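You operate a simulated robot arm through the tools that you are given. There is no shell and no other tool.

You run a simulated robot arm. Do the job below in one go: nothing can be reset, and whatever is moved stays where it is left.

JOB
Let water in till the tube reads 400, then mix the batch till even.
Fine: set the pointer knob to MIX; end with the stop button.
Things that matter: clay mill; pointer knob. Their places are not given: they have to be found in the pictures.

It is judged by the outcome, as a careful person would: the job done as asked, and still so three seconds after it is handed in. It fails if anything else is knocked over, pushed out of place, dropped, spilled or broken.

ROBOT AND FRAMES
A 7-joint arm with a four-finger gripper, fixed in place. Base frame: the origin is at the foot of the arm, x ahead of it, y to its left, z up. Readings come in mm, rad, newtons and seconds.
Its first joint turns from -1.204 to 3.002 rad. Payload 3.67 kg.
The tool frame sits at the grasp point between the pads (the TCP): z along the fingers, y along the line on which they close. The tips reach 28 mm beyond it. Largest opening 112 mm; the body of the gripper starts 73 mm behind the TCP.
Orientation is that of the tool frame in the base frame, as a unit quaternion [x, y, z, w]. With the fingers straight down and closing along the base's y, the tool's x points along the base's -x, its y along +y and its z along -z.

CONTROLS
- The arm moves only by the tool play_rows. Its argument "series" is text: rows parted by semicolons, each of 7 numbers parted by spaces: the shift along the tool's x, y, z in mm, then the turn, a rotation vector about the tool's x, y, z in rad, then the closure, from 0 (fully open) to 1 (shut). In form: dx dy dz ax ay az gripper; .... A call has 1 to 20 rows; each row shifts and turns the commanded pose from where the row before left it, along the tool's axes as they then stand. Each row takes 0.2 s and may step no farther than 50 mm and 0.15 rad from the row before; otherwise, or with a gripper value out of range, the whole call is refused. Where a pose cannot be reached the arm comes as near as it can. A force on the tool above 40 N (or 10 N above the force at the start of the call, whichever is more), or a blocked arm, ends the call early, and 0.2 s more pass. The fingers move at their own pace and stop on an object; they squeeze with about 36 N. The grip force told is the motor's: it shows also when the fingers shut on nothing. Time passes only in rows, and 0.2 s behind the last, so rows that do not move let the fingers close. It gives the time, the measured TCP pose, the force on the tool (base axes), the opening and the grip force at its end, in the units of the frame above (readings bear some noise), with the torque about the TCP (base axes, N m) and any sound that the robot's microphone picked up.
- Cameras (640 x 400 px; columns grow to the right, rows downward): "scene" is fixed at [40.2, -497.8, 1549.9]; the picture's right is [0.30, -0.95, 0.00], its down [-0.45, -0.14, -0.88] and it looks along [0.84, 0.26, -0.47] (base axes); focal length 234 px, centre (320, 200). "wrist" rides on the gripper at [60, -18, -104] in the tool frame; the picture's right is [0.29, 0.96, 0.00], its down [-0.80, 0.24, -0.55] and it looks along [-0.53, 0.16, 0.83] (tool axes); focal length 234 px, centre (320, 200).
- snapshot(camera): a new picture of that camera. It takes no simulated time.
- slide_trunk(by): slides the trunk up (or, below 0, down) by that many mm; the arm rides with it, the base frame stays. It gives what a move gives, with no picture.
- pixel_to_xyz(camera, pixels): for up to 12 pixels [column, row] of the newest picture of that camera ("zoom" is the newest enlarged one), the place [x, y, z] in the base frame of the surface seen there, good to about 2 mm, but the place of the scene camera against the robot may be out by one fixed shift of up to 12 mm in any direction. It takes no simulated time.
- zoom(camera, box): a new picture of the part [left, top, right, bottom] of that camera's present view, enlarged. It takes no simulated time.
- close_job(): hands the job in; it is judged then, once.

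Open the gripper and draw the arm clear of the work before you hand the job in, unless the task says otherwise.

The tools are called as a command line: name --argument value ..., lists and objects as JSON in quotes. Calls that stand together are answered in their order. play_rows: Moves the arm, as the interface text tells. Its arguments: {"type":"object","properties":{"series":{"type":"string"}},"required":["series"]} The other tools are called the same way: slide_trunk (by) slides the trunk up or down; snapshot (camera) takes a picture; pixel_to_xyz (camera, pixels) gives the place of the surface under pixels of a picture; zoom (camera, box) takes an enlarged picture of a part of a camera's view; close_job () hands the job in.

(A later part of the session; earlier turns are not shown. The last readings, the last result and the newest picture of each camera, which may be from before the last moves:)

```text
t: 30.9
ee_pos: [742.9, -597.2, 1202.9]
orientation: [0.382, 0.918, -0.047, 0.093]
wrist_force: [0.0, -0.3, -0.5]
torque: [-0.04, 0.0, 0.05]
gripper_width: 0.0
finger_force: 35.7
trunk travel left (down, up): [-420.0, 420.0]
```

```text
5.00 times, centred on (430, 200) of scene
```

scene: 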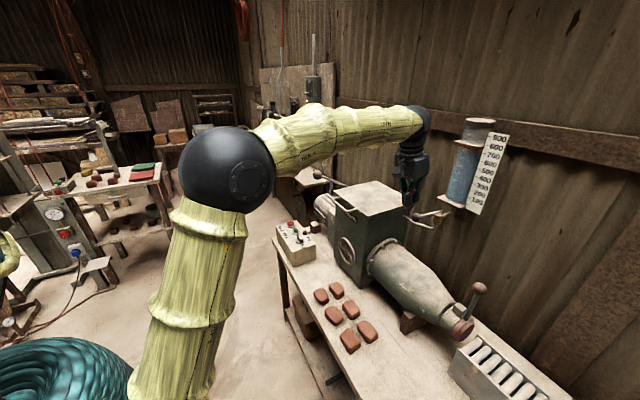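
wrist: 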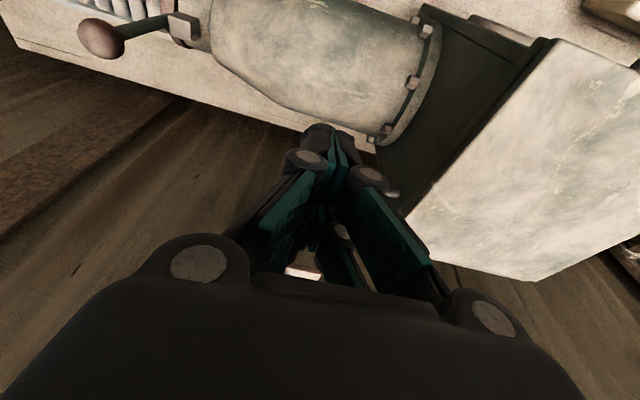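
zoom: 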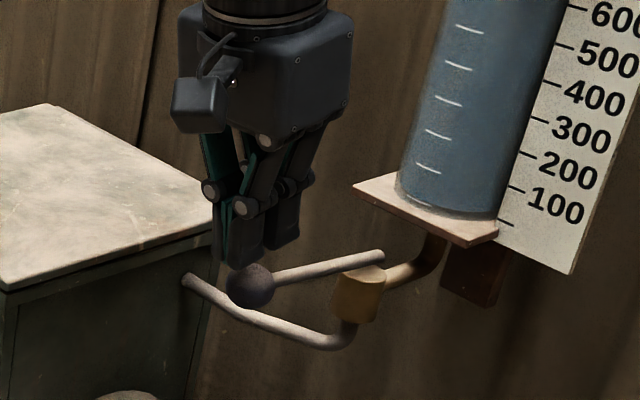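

The tips are right above the ball, and the arm is following exactly. I'll press straight down in 3 mm steps and watch the force.

play_rows --series "0.62 0.05 2.94 0 0 0 1; 0.62 0.05 2.94 0 0 0 1; 0.62 0.05 2.94 0 0 0 1; 0.62 0.05 2.94 0 0 0 1; 0.62 0.05 2.94 0 0 0 1; 0.62 0.05 2.94 0 0 0 1; 0.62 0.05 2.94 0 0 0 1; 0 0 0 0 0 0 1"

zoom --camera "scene" --box '[380, 160, 480, 240]'

```text
t: 32.7
ee_pos: [742.1, -597.4, 1184.1]
orientation: [0.382, 0.918, -0.049, 0.094]
wrist_force: [-0.5, 0.8, 1.1]
torque: [0.0, 0.03, -0.03]
gripper_width: 0.0
finger_force: 35.6
trunk travel left (down, up): [-420.0, 420.0]
```

```text
5.00 times, centred on (430, 200) of scene
```

zoom: 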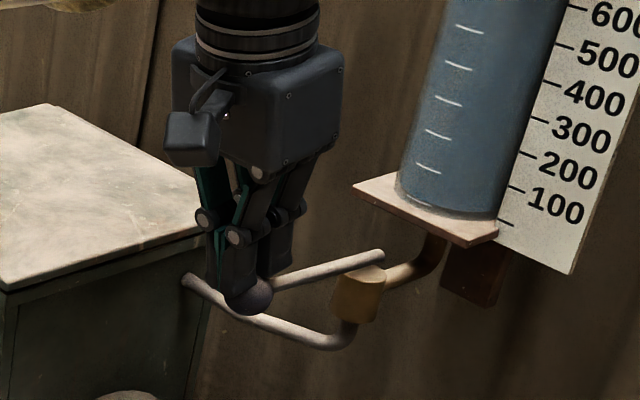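

The tips are at z≈1157 with almost no force, and the ball seems slightly lower than before. I'll zoom tightly to compare the lever's slope with the earlier picture.

zoom --camera "scene" --box '[400, 185, 480, 235]'

pixel_to_xyz --camera "scene" --pixels '[[430, 218], [435, 214], [440, 212], [446, 211], [418, 218]]'

snapshot --camera "wrist"

```text
8.00 times, centred on (440, 210) of scene
```

zoom: 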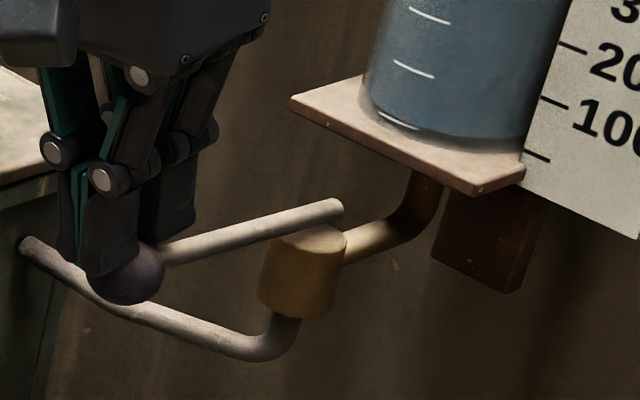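

```text
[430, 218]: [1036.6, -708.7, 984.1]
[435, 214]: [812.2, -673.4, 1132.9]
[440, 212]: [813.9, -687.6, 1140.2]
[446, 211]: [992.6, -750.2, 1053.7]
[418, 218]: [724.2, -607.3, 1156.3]
```

```text
taken
```

wrist: 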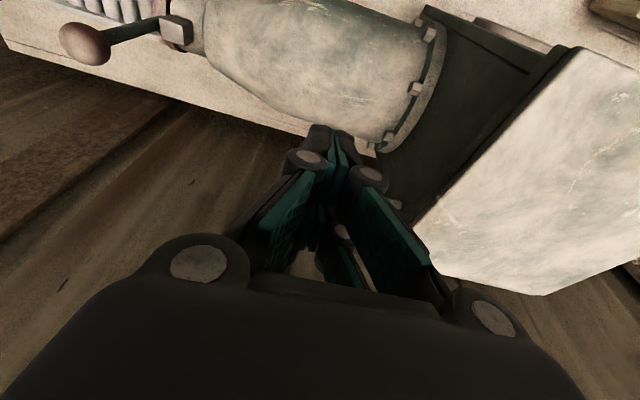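

The ball's lower edge is now about 10 zoom pixels lower than before, so the lever may be giving way downward. I'll keep pressing down in small steps.

play_rows --series "0.62 0.05 2.94 0 0 0 1; 0.62 0.05 2.94 0 0 0 1; 0.62 0.05 2.94 0 0 0 1; 0.62 0.05 2.94 0 0 0 1; 0.62 0.05 2.94 0 0 0 1"

zoom --camera "scene" --box '[400, 185, 480, 235]'

```text
t: 33.9
ee_pos: [741.9, -596.9, 1169.4]
orientation: [0.381, 0.919, -0.048, 0.093]
wrist_force: [-0.5, 2.2, 1.8]
torque: [0.02, 0.04, 0.02]
gripper_width: 0.0
finger_force: 35.9
trunk travel left (down, up): [-420.0, 420.0]
```

```text
8.00 times, centred on (440, 210) of scene
```

zoom: 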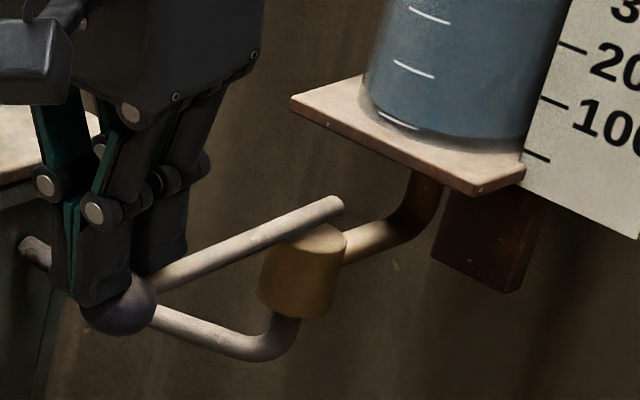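

The lever clearly swings downward with only about 2 N. I'll check the tube for any flow, then lift off to see whether the lever stays down or springs back.

zoom --camera "scene" --box '[446, 112, 510, 152]'

play_rows --series "-4 0 -19.5 0 0 0 1; -4 0 -19.5 0 0 0 1; -4 0 -19.5 0 0 0 1; 0 0 0 0 0 0 0.55"

zoom --camera "scene" --box '[400, 185, 480, 235]'

zoom --camera "scene" --box '[446, 112, 510, 152]'

```text
10.00 times, centred on (478, 132) of scene
```

zoom: 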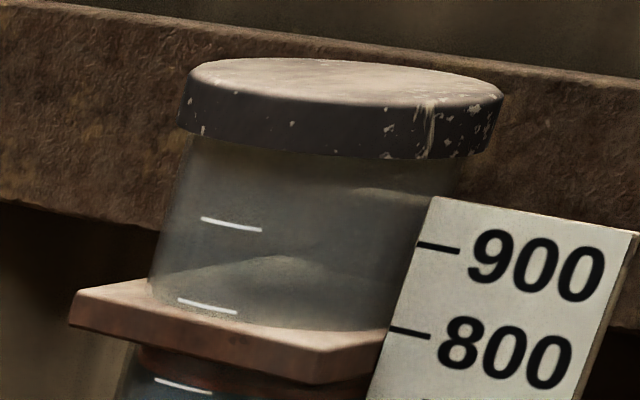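

```text
t: 34.9
ee_pos: [743.8, -596.8, 1229.3]
orientation: [0.382, 0.918, -0.048, 0.093]
wrist_force: [0.1, -0.6, -0.7]
torque: [0.02, -0.03, 0.02]
gripper_width: 50.5
finger_force: 0.0
trunk travel left (down, up): [-420.0, 420.0]
```

```text
8.00 times, centred on (440, 210) of scene
```

zoom: 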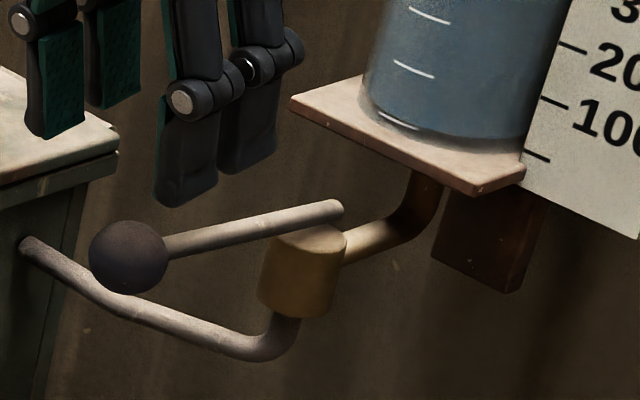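

```text
10.00 times, centred on (478, 132) of scene
```

zoom: 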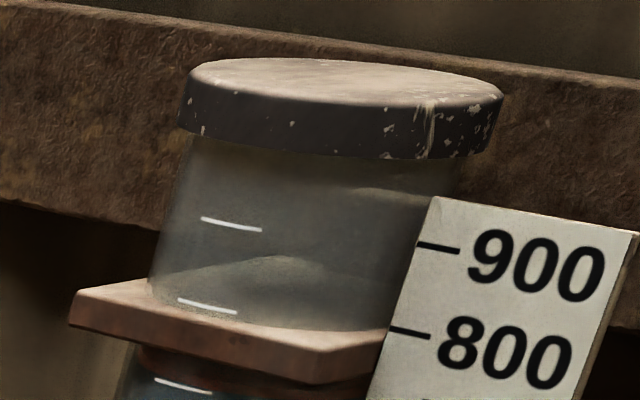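

The lever springs back up when released, so this is a press-and-hold valve. I'll close the fingers, press the ball down about 48 mm, and look at the tube right away.

play_rows --series "0 0 0 0 0 0 1; 3.74 0.3 17.64 0 0 0 1; 3.74 0.3 17.64 0 0 0 1; 0.68 0.14 8.05 0 0 0 1; 0.68 0.14 8.05 0 0 0 1; 0.68 0.14 8.05 0 0 0 1; 0.68 0.14 8.05 0 0 0 1; 0.68 0.14 8.05 0 0 0 1; 0.68 0.14 8.05 0 0 0 1"

zoom --camera "scene" --box '[400, 185, 480, 235]'

zoom --camera "scene" --box '[436, 112, 516, 222]'

```text
t: 36.9
ee_pos: [746.3, -600.2, 1144.4]
orientation: [0.381, 0.918, -0.048, 0.093]
wrist_force: [0.8, 1.9, 2.9]
torque: [0.06, 0.02, -0.02]
gripper_width: 0.0
finger_force: 35.1
trunk travel left (down, up): [-420.0, 420.0]
```

```text
8.00 times, centred on (440, 210) of scene
```

zoom: 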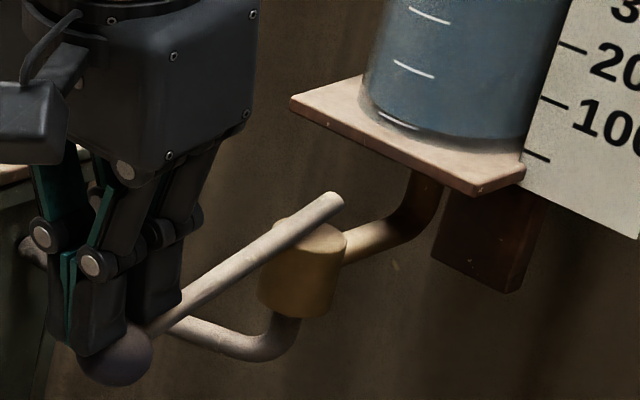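

```text
3.64 times, centred on (476, 167) of scene
```

zoom: 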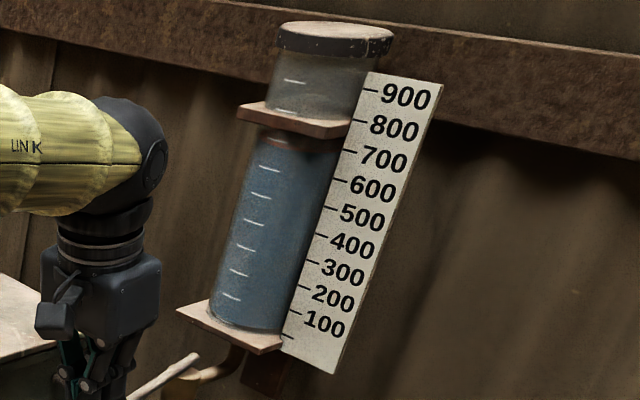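

Water seems to have started flowing: a surface line shows just below the collar. I'll zoom in to read the level exactly.

zoom --camera "scene" --box '[446, 130, 510, 170]'

```text
10.00 times, centred on (478, 150) of scene
```

zoom: 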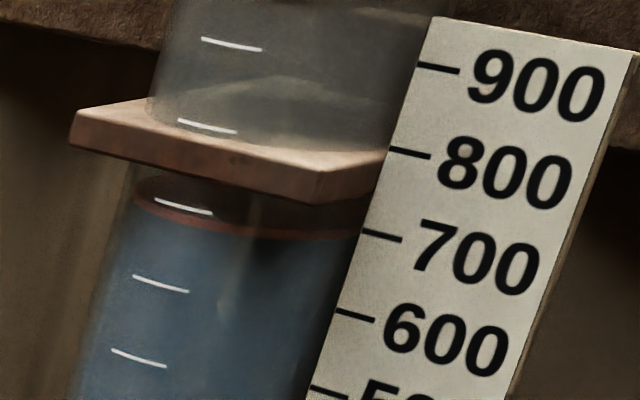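

A reddish ring marks the surface, now just under the 700 tick. I'll hold for about one second and re-read to get the flow rate.

play_rows --series "0 0 0 0 0 0 1; 0 0 0 0 0 0 1; 0 0 0 0 0 0 1; 0 0 0 0 0 0 1"

zoom --camera "scene" --box '[446, 130, 510, 170]'

```text
t: 37.9
ee_pos: [746.4, -600.6, 1143.9]
orientation: [0.382, 0.918, -0.048, 0.094]
wrist_force: [-1.3, 3.5, 2.0]
torque: [0.07, 0.06, -0.01]
gripper_width: 0.0
finger_force: 36.2
trunk travel left (down, up): [-420.0, 420.0]
```

```text
10.00 times, centred on (478, 150) of scene
```

zoom: 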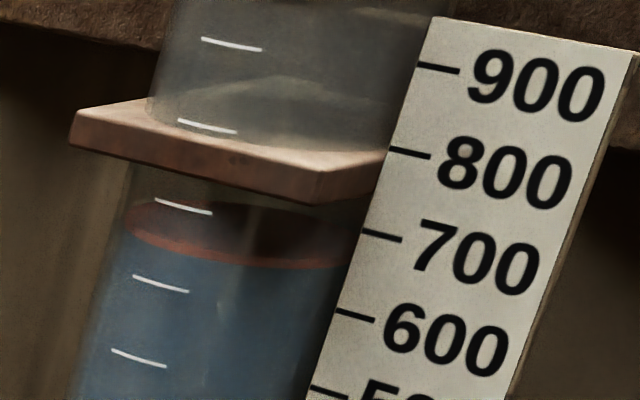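

In one second the ring fell by about 28 pixels, roughly 35 units, and it now reads about 645. I'll hold for about 3.4 s more and re-read.

play_rows --series "0 0 0 0 0 0 1; 0 0 0 0 0 0 1; 0 0 0 0 0 0 1; 0 0 0 0 0 0 1; 0 0 0 0 0 0 1; 0 0 0 0 0 0 1; 0 0 0 0 0 0 1; 0 0 0 0 0 0 1; 0 0 0 0 0 0 1; 0 0 0 0 0 0 1; 0 0 0 0 0 0 1; 0 0 0 0 0 0 1; 0 0 0 0 0 0 1; 0 0 0 0 0 0 1; 0 0 0 0 0 0 1; 0 0 0 0 0 0 1"

zoom --camera "scene" --box '[440, 140, 504, 180]'

```text
t: 41.3
ee_pos: [746.4, -601.2, 1145.0]
orientation: [0.381, 0.918, -0.048, 0.093]
wrist_force: [-1.3, 3.0, 2.7]
torque: [0.05, 0.06, -0.01]
gripper_width: 0.0
finger_force: 35.8
trunk travel left (down, up): [-420.0, 420.0]
```

```text
10.00 times, centred on (472, 160) of scene
```

zoom: 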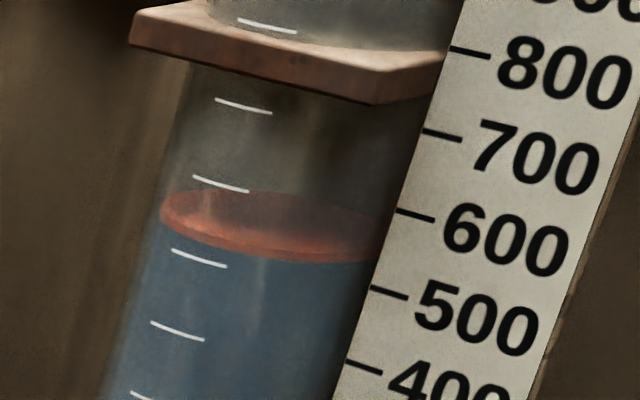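

The red disc float now sits just above the 500 tick (about 520), so the flow is about 37 units per second. I'll hold for 2.2 s more and read again before the final stretch.

play_rows --series "0 0 0 0 0 0 1; 0 0 0 0 0 0 1; 0 0 0 0 0 0 1; 0 0 0 0 0 0 1; 0 0 0 0 0 0 1; 0 0 0 0 0 0 1; 0 0 0 0 0 0 1; 0 0 0 0 0 0 1; 0 0 0 0 0 0 1; 0 0 0 0 0 0 1"

zoom --camera "scene" --box '[436, 152, 500, 192]'

```text
t: 43.5
ee_pos: [747.5, -600.2, 1144.5]
orientation: [0.381, 0.919, -0.048, 0.093]
wrist_force: [-0.2, 1.2, 1.5]
torque: [0.03, 0.02, 0.02]
gripper_width: 0.0
finger_force: 36.2
trunk travel left (down, up): [-420.0, 420.0]
```

```text
10.00 times, centred on (468, 172) of scene
```

zoom: 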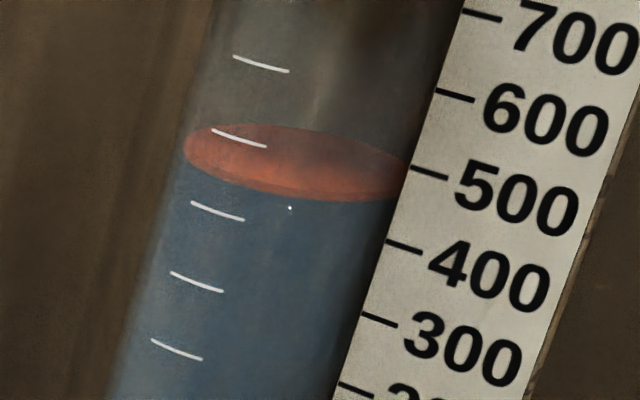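

The disc's front rim is now about a third of the way from the 400 tick (217,211) toward the 500 tick (239,138), so about 434. I'll check the heights of the tube ticks against the board ticks while no time passes.

pixel_to_xyz --camera "zoom" --pixels '[[403, 246], [428, 172], [378, 320], [217, 211], [239, 138], [197, 282], [222, 184], [240, 190], [290, 197], [340, 197], [290, 165]]'

```text
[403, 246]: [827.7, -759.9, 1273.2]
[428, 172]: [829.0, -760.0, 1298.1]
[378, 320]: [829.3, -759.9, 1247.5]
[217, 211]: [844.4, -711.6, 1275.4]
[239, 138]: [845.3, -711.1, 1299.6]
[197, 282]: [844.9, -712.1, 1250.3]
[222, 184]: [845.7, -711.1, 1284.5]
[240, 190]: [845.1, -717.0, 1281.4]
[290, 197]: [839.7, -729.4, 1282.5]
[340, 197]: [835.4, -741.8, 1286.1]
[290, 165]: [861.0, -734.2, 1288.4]
```

Board and tube ticks agree: 400 is at z≈1274, with 25 mm per 100. I'll sample several more points on the float disc's top and rim to average out the noise.

pixel_to_xyz --camera "zoom" --pixels '[[290, 150], [250, 160], [320, 160], [350, 170], [300, 140], [270, 170], [230, 150], [220, 190], [260, 196], [300, 201], [330, 202], [290, 206]]'

```text
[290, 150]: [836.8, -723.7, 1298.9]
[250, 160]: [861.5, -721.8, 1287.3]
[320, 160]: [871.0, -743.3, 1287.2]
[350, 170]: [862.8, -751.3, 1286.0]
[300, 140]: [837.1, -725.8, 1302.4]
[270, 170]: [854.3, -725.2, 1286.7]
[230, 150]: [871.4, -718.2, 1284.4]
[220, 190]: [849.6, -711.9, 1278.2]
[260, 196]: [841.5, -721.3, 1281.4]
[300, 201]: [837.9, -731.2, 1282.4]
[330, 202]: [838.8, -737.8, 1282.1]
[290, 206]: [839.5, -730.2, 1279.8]
```

The disc top is at about 1286.5 and its lower rim at about 1282, so its middle reads about 440. I'll hold 0.8 s more, then lift off quickly so the spring shuts the valve near 400.

play_rows --series "0 0 0 0 0 0 1; 0 0 0 0 0 0 1; 0 0 0 0 0 0 1; 0 0 0 0 0 0 1; -9.9 -0.8 -46.5 0 0 0 1; -9.4 -0.8 -44.1 0 0 0 1; 0 0 0 0 0 0 1"

zoom --camera "scene" --box '[436, 152, 500, 192]'

pixel_to_xyz --camera "zoom" --pixels '[[250, 190], [270, 200], [290, 195], [320, 195], [340, 200], [260, 228], [300, 233], [320, 233], [217, 211], [403, 246]]'

zoom --camera "scene" --box '[400, 185, 480, 235]'

```text
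t: 45.1
ee_pos: [747.4, -601.6, 1236.9]
orientation: [0.382, 0.918, -0.048, 0.092]
wrist_force: [0.7, -0.6, -0.6]
torque: [0.02, 0.02, -0.01]
gripper_width: 0.0
finger_force: 35.9
trunk travel left (down, up): [-420.0, 420.0]
```

```text
10.00 times, centred on (468, 172) of scene
```

zoom: 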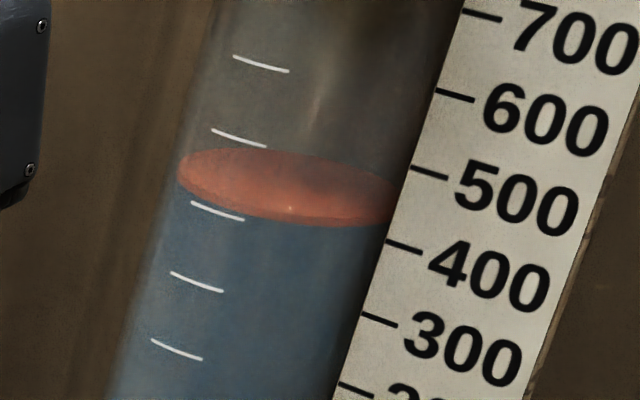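

```text
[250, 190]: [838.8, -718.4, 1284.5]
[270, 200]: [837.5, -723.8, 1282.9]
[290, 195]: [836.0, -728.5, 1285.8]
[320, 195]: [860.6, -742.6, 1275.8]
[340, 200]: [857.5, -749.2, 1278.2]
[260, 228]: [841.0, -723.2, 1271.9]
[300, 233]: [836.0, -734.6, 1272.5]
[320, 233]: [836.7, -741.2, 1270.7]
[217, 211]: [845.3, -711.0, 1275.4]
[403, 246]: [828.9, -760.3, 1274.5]
```

```text
8.00 times, centred on (440, 210) of scene
```

zoom: 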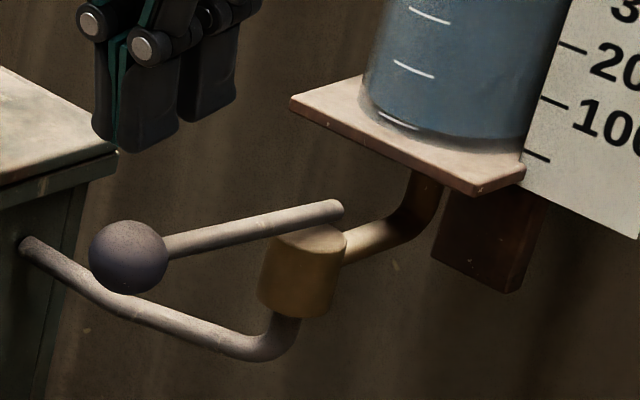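

The lever has sprung back up, and the disc rim now sits just about at the 400 tick. I'll zoom tighter to judge whether a tiny top-up is needed.

zoom --camera "scene" --box '[450, 162, 482, 182]'

pixel_to_xyz --camera "zoom" --pixels '[[250, 190], [300, 210], [350, 200], [400, 210], [420, 190], [450, 230], [380, 180], [480, 220], [330, 230], [450, 200], [500, 230]]'

```text
16.00 times, centred on (466, 172) of scene
```

zoom: 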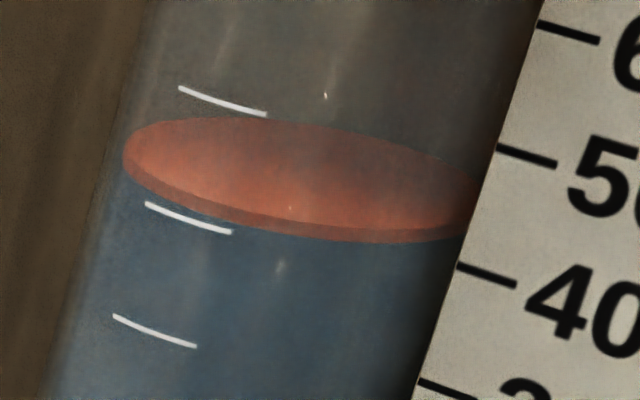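

```text
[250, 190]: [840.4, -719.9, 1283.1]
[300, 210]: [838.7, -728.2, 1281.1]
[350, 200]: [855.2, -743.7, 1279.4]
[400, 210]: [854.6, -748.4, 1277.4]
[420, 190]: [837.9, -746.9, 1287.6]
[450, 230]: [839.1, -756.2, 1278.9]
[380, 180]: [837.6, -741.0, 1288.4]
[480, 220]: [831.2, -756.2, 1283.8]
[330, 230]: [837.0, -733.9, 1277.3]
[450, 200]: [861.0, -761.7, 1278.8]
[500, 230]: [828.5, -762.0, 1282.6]
```

The disc's middle reads about 408–410, slightly high. I'll give the lever one brief press (down and straight back up) to drain a few more units.

play_rows --series "4.8 0.4 22.5 0 0 0 1; 4.8 0.4 22.6 0 0 0 1; 0 0 0 0 0 0 1; 8.3 0.7 39.2 0 0 0 1; -9.6 -0.8 -45.1 0 0 0 1; -8.3 -0.7 -39.2 0 0 0 1; 0 0 0 0 0 0 1"

zoom --camera "scene" --box '[450, 162, 482, 182]'

pixel_to_xyz --camera "zoom" --pixels '[[350, 200], [400, 210], [450, 205], [350, 210], [380, 215], [420, 215], [300, 205], [330, 240], [300, 235]]'

zoom --camera "scene" --box '[400, 185, 480, 235]'

```text
t: 46.7
ee_pos: [746.8, -599.6, 1236.6]
orientation: [0.381, 0.918, -0.048, 0.094]
wrist_force: [0.2, 0.5, -0.2]
torque: [0.04, 0.02, -0.01]
gripper_width: 0.1
finger_force: 36.1
trunk travel left (down, up): [-420.0, 420.0]
```

```text
16.00 times, centred on (466, 172) of scene
```

zoom: 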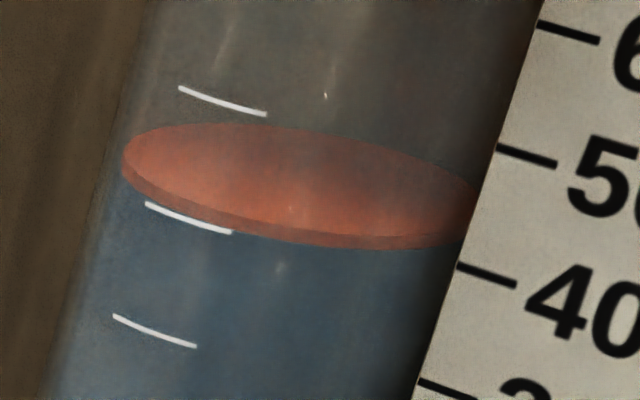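

```text
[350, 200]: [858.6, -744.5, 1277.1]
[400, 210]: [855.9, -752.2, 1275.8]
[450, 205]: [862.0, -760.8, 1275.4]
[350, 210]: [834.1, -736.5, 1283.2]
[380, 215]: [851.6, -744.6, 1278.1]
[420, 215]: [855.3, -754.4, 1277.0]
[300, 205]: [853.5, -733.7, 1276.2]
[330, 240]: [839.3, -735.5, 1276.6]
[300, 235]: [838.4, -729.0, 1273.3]
```

```text
8.00 times, centred on (440, 210) of scene
```

zoom: 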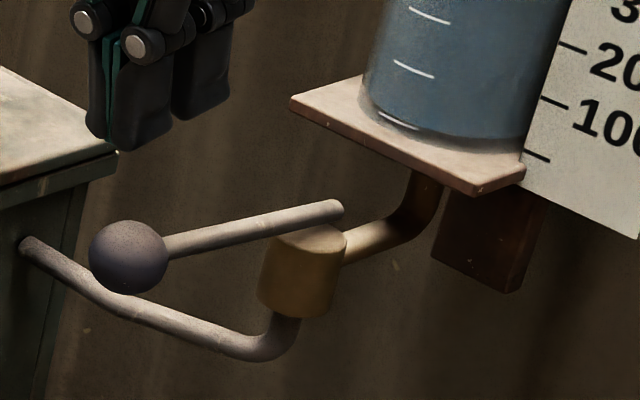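

The disc rim now touches the 400 tick, with its middle at about 403–406, and the lever is back up, so the water is set. Next I'll raise the arm and bring it back, clear of the mill, toward the control panel.

play_rows --series "-6.2 -0.5 -29.4 0 0 0 1; -6.2 -0.5 -29.4 0 0 0 1; 38.5 24.1 -8.6 0 0 0 1; 38.5 24.1 -8.6 0 0 0 1; 38.5 24.1 -8.6 0 0 0 1; 38.5 24.1 -8.6 0 0 0 1; 38.5 24.1 -8.6 0 0 0 1; 38.5 24.1 -8.6 0 0 0 1; 38.5 24.1 -8.6 0 0 0 1; 38.5 24.1 -8.6 0 0 0 1; 38.5 24.1 -8.6 0 0 0 1; 38.5 24.1 -8.6 0 0 0 1; 0 0 0 0 0.105 -0.13 0.6; 0 0 0 0 0.1 -0.1 0.6; 0 0 0 0 0 -0.14 0.6; 0 0 0 0 0 -0.14 0.6; 0 0 0 0 0 -0.14 0.6; 0 0 0 0 0 -0.13 0.6; 0 0 0 0 0 0 0.6; 0 0 0 0 0 0 0.6"

snapshot --camera "scene"

snapshot --camera "wrist"

```text
refused: row 13 steps farther than a row can; nothing moved
```

```text
taken
```

scene: 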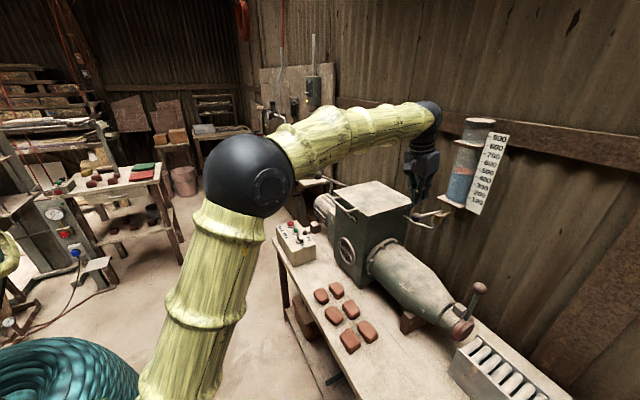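

```text
taken
```

wrist: 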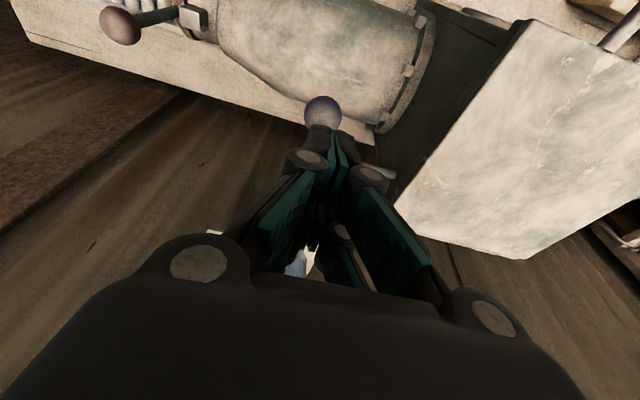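

That call was refused because one row turned too far in one step, and nothing moved. I'll resend it with the turns split into smaller ones.

play_rows --series "-6.2 -0.5 -29.4 0 0 0 1; -6.2 -0.5 -29.4 0 0 0 1; 38.5 24.1 -8.6 0 0 0 1; 38.5 24.1 -8.6 0 0 0 1; 38.5 24.1 -8.6 0 0 0 1; 38.5 24.1 -8.6 0 0 0 1; 38.5 24.1 -8.6 0 0 0 1; 38.5 24.1 -8.6 0 0 0 1; 38.5 24.1 -8.6 0 0 0 1; 38.5 24.1 -8.6 0 0 0 1; 38.5 24.1 -8.6 0 0 0 1; 38.5 24.1 -8.6 0 0 0 1; 0 0 0 0 0.105 0 0.6; 0 0 0 0 0.1 0 0.6; 0 0 0 0 0 -0.14 0.6; 0 0 0 0 0 -0.14 0.6; 0 0 0 0 0 -0.14 0.6; 0 0 0 0 0 -0.14 0.6; 0 0 0 0 0 -0.14 0.6; 0 0 0 0 0 -0.085 0.6"

snapshot --camera "scene"

snapshot --camera "wrist"

```text
t: 49.0
ee_pos: [669.7, -318.4, 1274.1]
orientation: [0.407, 0.912, 0.032, 0.043]
wrist_force: [1.2, 0.8, 0.2]
torque: [-0.03, 0.02, -0.02]
gripper_width: 0.4
finger_force: 35.6
out of reach, approached as far as the arm can: row 11
trunk travel left (down, up): [-420.0, 420.0]
stopped in row 11: the arm was blocked; the commanded pose is now the measured one
```

```text
taken
```

scene: 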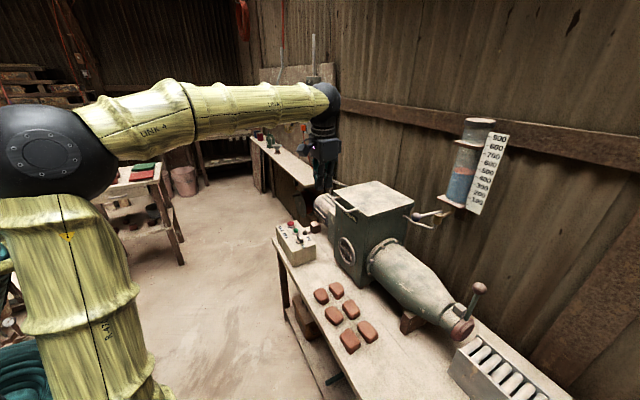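

```text
taken
```

wrist: 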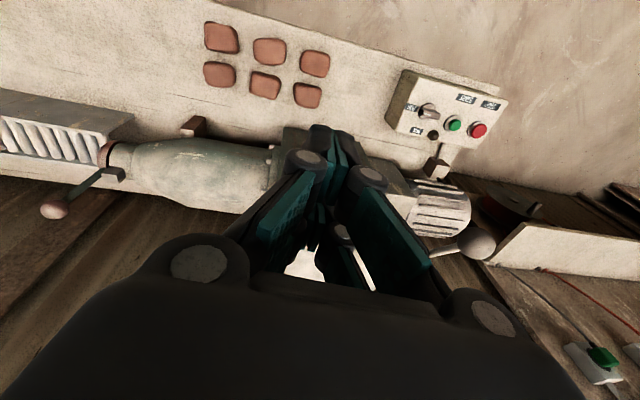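

The arm stopped short: it was blocked at (670,-318,1274) because that pose is too high and near for it. Below this point are only the bricks on the table, far down, so I'll lower about 100 mm and unwind the yaw there.

play_rows --series "1.7 -3.1 33 0 0 0 1; 1.7 -3.1 33 0 0 0 1; 1.7 -3.1 33 0 0 0 1; 0 0 0 0 0 -0.14 1; 0 0 0 0 0 -0.14 1; 0 0 0 0 0 -0.14 1; 0 0 0 0 0 0 1; 0 0 0 0 0 0 1"

snapshot --camera "scene"

snapshot --camera "wrist"

```text
t: 50.8
ee_pos: [667.7, -318.0, 1176.9]
orientation: [0.206, 0.977, 0.021, 0.052]
wrist_force: [0.4, -0.6, 0.9]
torque: [-0.03, -0.01, 0.06]
gripper_width: 0.3
finger_force: 35.9
trunk travel left (down, up): [-420.0, 420.0]
```

```text
taken
```

scene: 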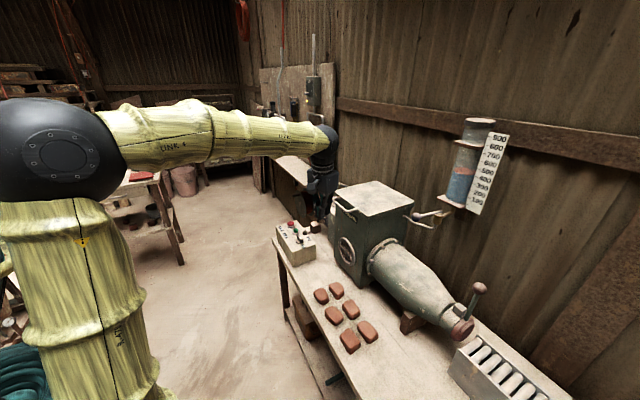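

```text
taken
```

wrist: 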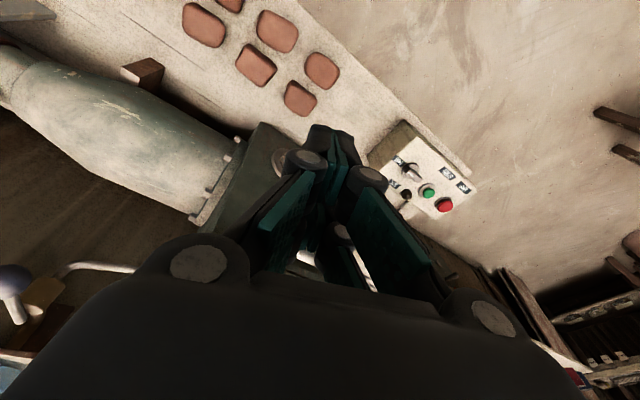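

The arm is at (668,-318,1177). Before crossing to the panel I'll measure the mill's lid corners, its handle and the gear lever ball so I can keep clear of them.

pixel_to_xyz --camera "scene" --pixels '[[338, 192], [375, 183], [410, 205], [366, 215], [345, 208], [353, 212], [337, 200], [317, 224], [313, 226], [345, 243], [325, 202], [300, 255]]'

pixel_to_xyz --camera "wrist" --pixels '[[445, 206], [429, 190], [411, 170], [406, 194], [398, 160], [394, 182], [400, 200], [446, 172], [463, 187], [370, 158], [478, 185], [285, 165]]'

zoom --camera "wrist" --box '[360, 130, 488, 230]'

```text
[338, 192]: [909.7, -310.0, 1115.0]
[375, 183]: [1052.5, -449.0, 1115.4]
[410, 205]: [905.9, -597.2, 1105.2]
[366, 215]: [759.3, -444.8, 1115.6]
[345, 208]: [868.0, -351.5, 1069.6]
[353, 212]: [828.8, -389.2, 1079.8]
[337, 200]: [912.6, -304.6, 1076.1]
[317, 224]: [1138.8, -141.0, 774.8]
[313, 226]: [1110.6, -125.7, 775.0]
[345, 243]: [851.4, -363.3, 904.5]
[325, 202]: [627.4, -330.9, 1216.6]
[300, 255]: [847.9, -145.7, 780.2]
```

```text
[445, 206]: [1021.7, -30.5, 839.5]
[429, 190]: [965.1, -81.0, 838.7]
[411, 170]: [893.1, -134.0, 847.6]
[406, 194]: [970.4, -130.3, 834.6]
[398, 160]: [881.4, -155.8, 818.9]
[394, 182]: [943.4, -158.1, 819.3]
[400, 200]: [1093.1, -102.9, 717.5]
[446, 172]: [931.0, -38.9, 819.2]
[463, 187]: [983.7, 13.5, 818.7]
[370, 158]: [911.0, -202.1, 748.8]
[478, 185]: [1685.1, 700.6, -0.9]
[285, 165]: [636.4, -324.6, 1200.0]
```

```text
4.00 times, centred on (424, 180) of wrist
```

zoom: 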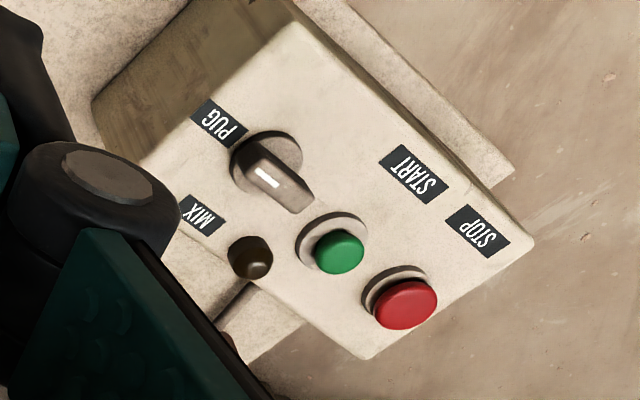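

The panel is well seen: the knob's white index points at PUG (220,122) and MIX is at (202,213) in this zoom. I'll measure the knob's bar and base precisely.

pixel_to_xyz --camera "zoom" --pixels '[[250, 155], [258, 168], [267, 177], [280, 188], [295, 203], [306, 198], [285, 178], [262, 150], [268, 134], [298, 160], [220, 122], [202, 214]]'

pixel_to_xyz --camera "zoom" --pixels '[[338, 246], [405, 304], [345, 250], [410, 300], [252, 258], [300, 215], [297, 190], [245, 180], [232, 160], [412, 175], [478, 232], [340, 300]]'

```text
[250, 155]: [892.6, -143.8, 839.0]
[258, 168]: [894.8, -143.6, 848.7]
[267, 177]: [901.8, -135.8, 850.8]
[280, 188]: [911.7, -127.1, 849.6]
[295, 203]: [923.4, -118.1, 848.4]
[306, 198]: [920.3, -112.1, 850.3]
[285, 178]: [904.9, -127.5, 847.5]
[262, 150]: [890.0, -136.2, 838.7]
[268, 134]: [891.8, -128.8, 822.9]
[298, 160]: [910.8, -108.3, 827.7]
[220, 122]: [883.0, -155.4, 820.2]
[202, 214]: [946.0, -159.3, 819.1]
```

```text
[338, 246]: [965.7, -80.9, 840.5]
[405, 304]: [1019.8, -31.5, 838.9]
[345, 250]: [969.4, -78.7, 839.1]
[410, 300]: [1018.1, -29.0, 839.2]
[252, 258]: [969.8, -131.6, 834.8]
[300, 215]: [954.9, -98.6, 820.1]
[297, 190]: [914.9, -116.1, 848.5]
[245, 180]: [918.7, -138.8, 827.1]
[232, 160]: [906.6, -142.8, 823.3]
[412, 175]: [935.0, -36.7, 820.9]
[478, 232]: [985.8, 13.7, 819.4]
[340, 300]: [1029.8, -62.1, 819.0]
```

The knob is centred at about (908,-129), its bar running from (894,-144) to (922,-115) with the top at z≈850; MIX lies about 90° counter-clockwise from PUG as seen from above. I'll level the tool and move left first, around the mill's ball lever.

play_rows --series "0 0 0 0.0624 0.0927 0 1; 7.9 39.8 12.8 0 0 0 1; 7.9 39.8 12.8 0 0 0 1; 7.9 39.8 12.8 0 0 0 1; 7.9 39.8 12.8 0 0 0 1; 7.9 39.8 12.8 0 0 0 1; 7.9 39.8 12.8 0 0 0 1; 0 0 0 0 0 0 0.4; 0 0 0 0 0 0 0.4"

snapshot --camera "scene"

snapshot --camera "wrist"

```text
t: 52.8
ee_pos: [721.4, -79.8, 1098.5]
orientation: [0.207, 0.978, 0.0, -0.001]
wrist_force: [0.2, 0.2, 0.0]
torque: [-0.01, -0.01, -0.02]
gripper_width: 67.1
finger_force: 0.0
trunk travel left (down, up): [-420.0, 420.0]
```

```text
taken
```

scene: 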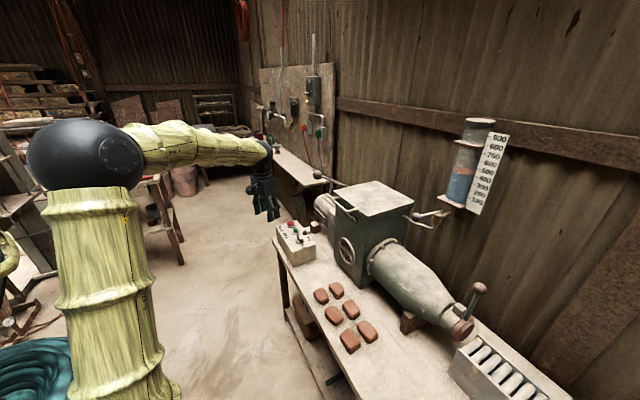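

```text
taken
```

wrist: 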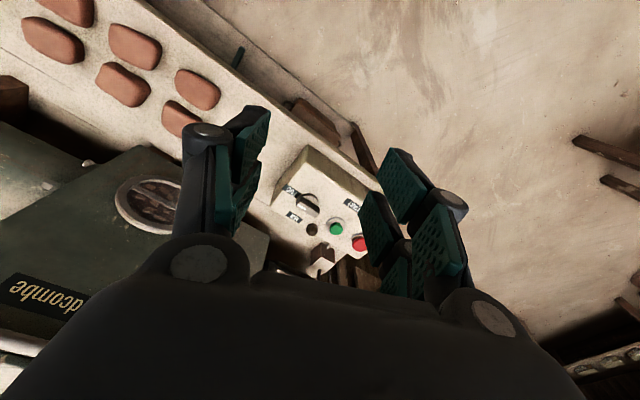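

The tool is level at (721,-80,1098) with the panel in view. I'll turn the tool in the air so the fingers will close across the knob's bar.

play_rows --series "0 0 0 0 0 -0.1495 0.4; 0 0 0 0 0 -0.1495 0.4; 0 0 0 0 0 -0.1495 0.4; 0 0 0 0 0 -0.1495 0.4; 0 0 0 0 0 -0.1495 0.4; 0 0 0 0 0 -0.1495 0.4; 0 0 0 0 0 -0.1495 0.4; 0 0 0 0 0 -0.1495 0.4; 0 0 0 0 0 0 0.4"

snapshot --camera "wrist"

snapshot --camera "scene"

```text
t: 54.8
ee_pos: [723.0, -79.1, 1098.6]
orientation: [-0.38, 0.925, 0.0, -0.001]
wrist_force: [-0.2, 0.9, 0.4]
torque: [0.02, -0.02, 0.03]
gripper_width: 67.3
finger_force: 0.0
trunk travel left (down, up): [-420.0, 420.0]
```

```text
taken
```

wrist: 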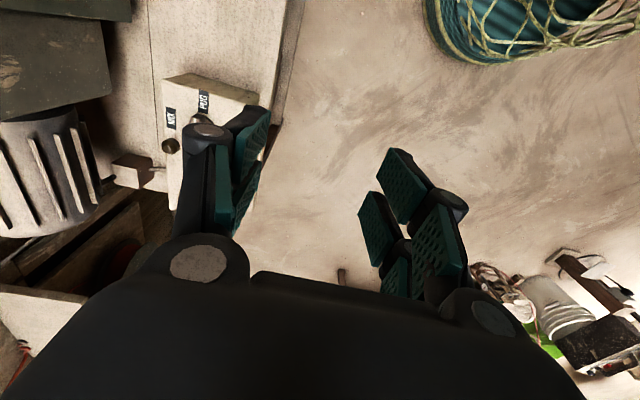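

```text
taken
```

scene: 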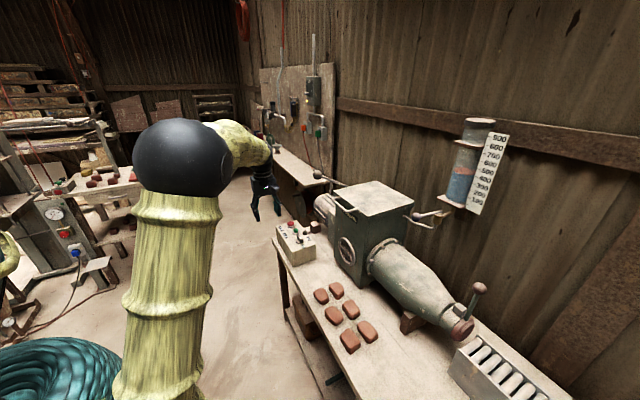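

The arm turned fine to the knob's grip angle. I'll test in free air whether it can turn the roughly 95° further that the knob needs.

play_rows --series "0 0 0 0 0 -0.149 0.4; 0 0 0 0 0 -0.149 0.4; 0 0 0 0 0 -0.149 0.4; 0 0 0 0 0 -0.149 0.4; 0 0 0 0 0 -0.149 0.4; 0 0 0 0 0 -0.149 0.4; 0 0 0 0 0 -0.149 0.4; 0 0 0 0 0 -0.149 0.4; 0 0 0 0 0 -0.149 0.4; 0 0 0 0 0 -0.149 0.4; 0 0 0 0 0 -0.149 0.4; 0 0 0 0 0 0 0.4"

snapshot --camera "scene"

```text
t: 57.4
ee_pos: [722.4, -81.9, 1099.7]
orientation: [0.935, -0.354, -0.001, 0.0]
wrist_force: [0.0, 0.4, -0.2]
torque: [0.0, -0.04, -0.03]
gripper_width: 67.3
finger_force: 0.0
trunk travel left (down, up): [-420.0, 420.0]
```

```text
taken
```

scene: 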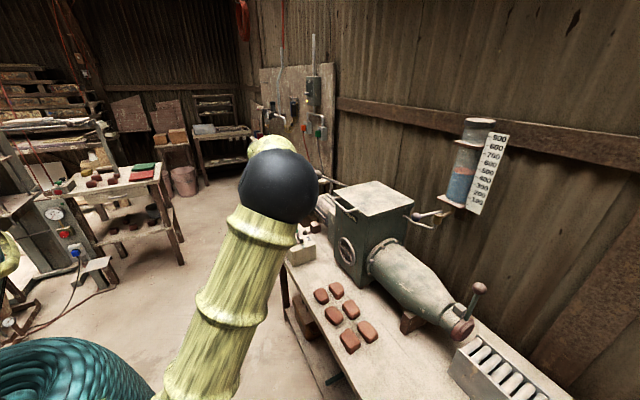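

The full turn is reachable. I'll turn back to the grip angle so I can then move over the knob.

play_rows --series "0 0 0 0 0 0.149 0.5; 0 0 0 0 0 0.149 0.5; 0 0 0 0 0 0.149 0.5; 0 0 0 0 0 0.149 0.5; 0 0 0 0 0 0.149 0.5; 0 0 0 0 0 0.149 0.5; 0 0 0 0 0 0.149 0.5; 0 0 0 0 0 0.149 0.5; 0 0 0 0 0 0.149 0.5; 0 0 0 0 0 0.149 0.5; 0 0 0 0 0 0.149 0.5; 0 0 0 0 0 0 0.5"

```text
t: 60.0
ee_pos: [722.7, -81.0, 1098.8]
orientation: [-0.379, 0.925, 0.001, -0.001]
wrist_force: [-0.6, -0.8, -1.5]
torque: [0.03, -0.01, 0.0]
gripper_width: 56.0
finger_force: 0.0
trunk travel left (down, up): [-420.0, 420.0]
```

The tool is back at the grip angle. I'll move to a hover about 40 mm above the knob at (908,-129) and check the alignment.

play_rows --series "-16.4 -27.4 29.8 0 0 0 0.5; -16.4 -27.4 29.8 0 0 0 0.5; -16.4 -27.4 29.8 0 0 0 0.5; -16.4 -27.4 29.8 0 0 0 0.5; -16.4 -27.4 29.8 0 0 0 0.5; -16.1 -27.1 29.8 0 0 0 0.5; 0 0 0 0 0 0 0.5; 0 0 0 0 0 0 0.5"

snapshot --camera "wrist"

snapshot --camera "scene"

```text
t: 61.8
ee_pos: [905.1, -128.3, 918.6]
orientation: [-0.38, 0.925, 0.0, -0.001]
wrist_force: [-0.2, -0.3, 0.0]
torque: [-0.04, -0.01, -0.03]
gripper_width: 56.1
finger_force: 0.1
trunk travel left (down, up): [-420.0, 420.0]
```

```text
taken
```

wrist: 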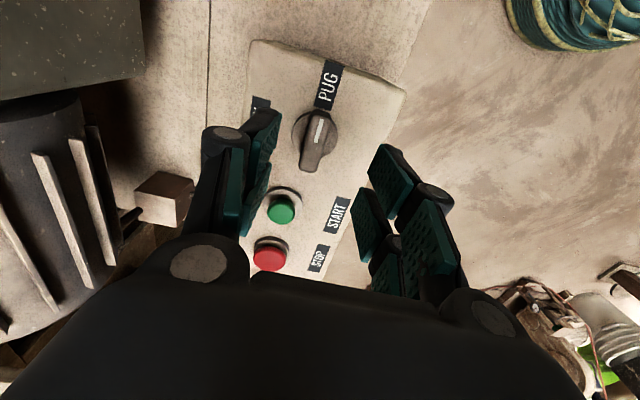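

```text
taken
```

scene: 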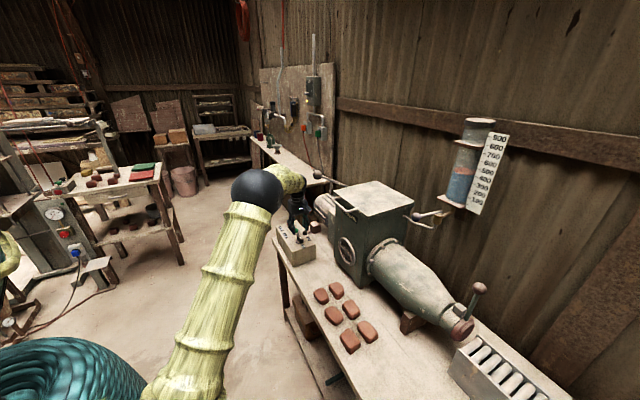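

The knob is at (315,140) between the fingers, pointing at PUG. I'll measure its bar precisely from this close view.

zoom --camera "wrist" --box '[240, 60, 400, 180]'

pixel_to_xyz --camera "wrist" --pixels '[[321, 116], [319, 125], [317, 135], [314, 150], [311, 165], [304, 140], [326, 145], [295, 135], [338, 135], [327, 85], [261, 105], [317, 112]]'

```text
3.33 times, centred on (320, 120) of wrist
```

zoom: 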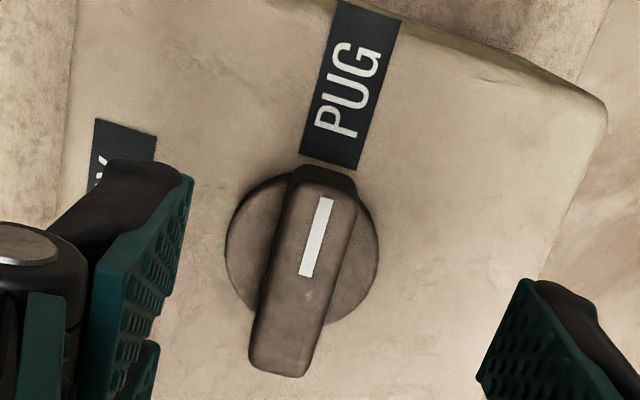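

```text
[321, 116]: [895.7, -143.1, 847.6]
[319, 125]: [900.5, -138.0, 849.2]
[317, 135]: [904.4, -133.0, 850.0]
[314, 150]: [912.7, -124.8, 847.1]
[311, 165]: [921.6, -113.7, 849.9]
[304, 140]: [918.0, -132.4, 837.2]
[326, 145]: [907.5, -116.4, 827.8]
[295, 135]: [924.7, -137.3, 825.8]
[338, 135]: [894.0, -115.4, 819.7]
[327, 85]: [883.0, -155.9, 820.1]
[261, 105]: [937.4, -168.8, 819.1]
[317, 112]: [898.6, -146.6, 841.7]
```

The bar's centre is (908.5,-128.5), and its base disc tops out near z 827. I'll shift 3 mm, come down until the tips are at about 832, and close on the bar.

play_rows --series "-2.3 -2.5 14.6 0 0 0 0.5; 0 0 22 0 0 0 0.5; 0 0 22 0 0 0 0.5; 0 0 0 0 0 0 0.7; 0 0 0 0 0 0 0.8; 0 0 0 0 0 0 1; 0 0 0 0 0 0 1"

snapshot --camera "wrist"

```text
t: 63.4
ee_pos: [910.2, -129.1, 861.7]
orientation: [-0.38, 0.925, 0.001, 0.001]
wrist_force: [5.7, -2.8, -1.0]
torque: [-0.07, -0.32, 0.32]
gripper_width: 15.8
finger_force: 44.9
trunk travel left (down, up): [-420.0, 420.0]
```

```text
taken
```

wrist: 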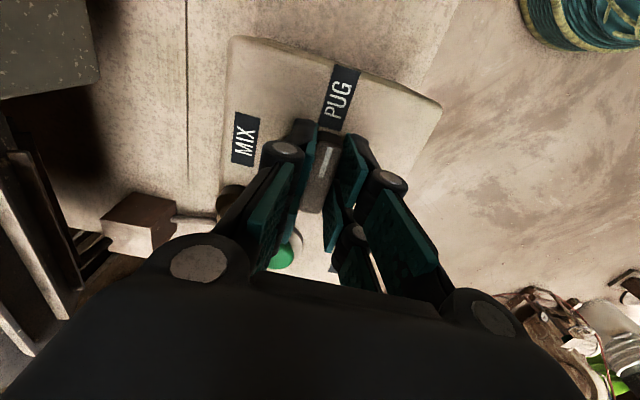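

The bar is held (15.8 mm wide). I'll start turning it toward MIX, counter-clockwise from above, by about 0.45 rad and check the twist.

play_rows --series "0 0 0 0 0 -0.09 1; 0 0 0 0 0 -0.12 1; 0 0 0 0 0 -0.12 1; 0 0 0 0 0 -0.12 1; 0 0 0 0 0 0 1"

snapshot --camera "wrist"

```text
t: 64.6
ee_pos: [910.8, -129.4, 860.9]
orientation: [-0.576, 0.817, 0.0, 0.0]
wrist_force: [18.4, -9.9, 6.6]
torque: [-1.23, -0.05, -0.1]
gripper_width: 15.9
finger_force: 45.1
trunk travel left (down, up): [-420.0, 420.0]
```

```text
taken
```

wrist: 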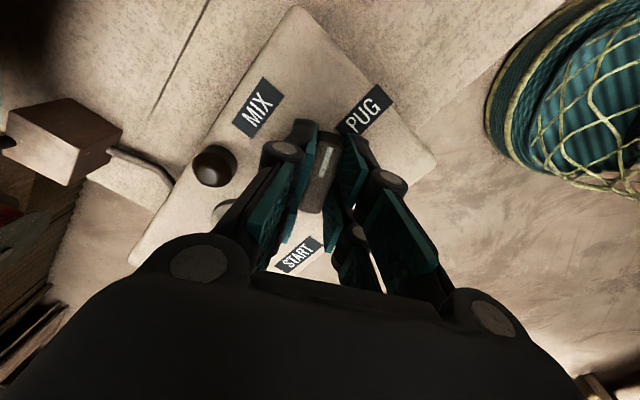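

The knob turns with the fingers. A side force of 20 N shows my centre is about 2.5 mm off, so I'll correct that and continue the turn toward MIX.

play_rows --series "0 -2.7 0 0 0 -0.12 1; 0 0 0 0 0 -0.13 1; 0 0 0 0 0 -0.13 1; 0 0 0 0 0 -0.13 1; 0 0 0 0 0 -0.13 1; 0 0 0 0 0 -0.13 1; 0 0 0 0 0 0 1"

snapshot --camera "wrist"

```text
t: 66.2
ee_pos: [913.4, -129.8, 861.6]
orientation: [0.842, -0.54, 0.0, 0.0]
wrist_force: [14.6, -10.0, 7.2]
torque: [-0.39, -0.46, -0.02]
gripper_width: 16.1
finger_force: 45.2
trunk travel left (down, up): [-420.0, 420.0]
```

```text
taken
```

wrist: 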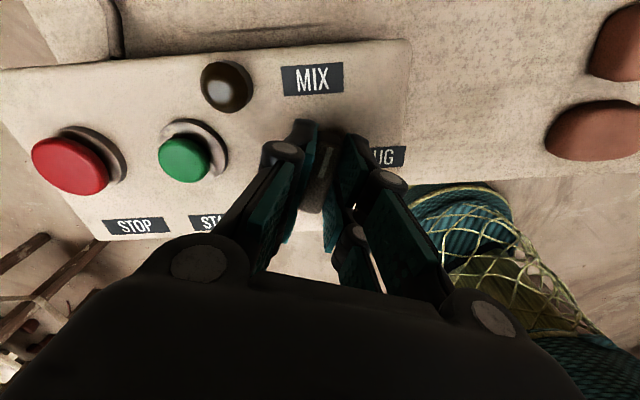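

The knob now points about 20° short of MIX (label at (312,80) in this view). I'll nudge the centre and turn the last 0.35 rad.

play_rows --series "1.7 -1.4 0 0 0 -0.09 1; 0 0 0 0 0 -0.09 1; 0 0 0 0 0 -0.09 1; 0 0 0 0 0 -0.08 1; 0 0 0 0 0 0 1"

snapshot --camera "wrist"

```text
t: 67.4
ee_pos: [914.2, -129.1, 861.6]
orientation: [0.923, -0.385, 0.0, 0.0]
wrist_force: [2.0, 0.9, 4.9]
torque: [0.93, 0.72, -0.02]
gripper_width: 16.2
finger_force: 44.6
trunk travel left (down, up): [-420.0, 420.0]
```

```text
taken
```

wrist: 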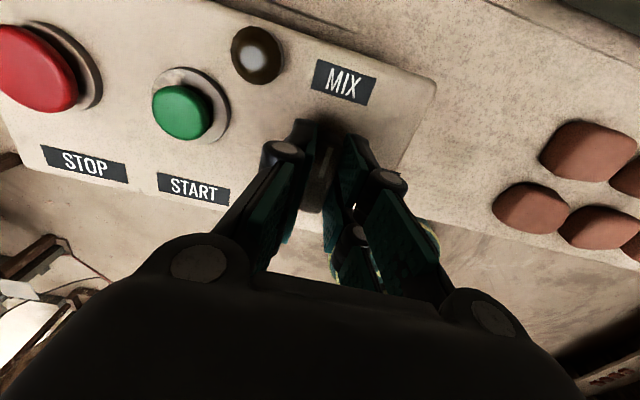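

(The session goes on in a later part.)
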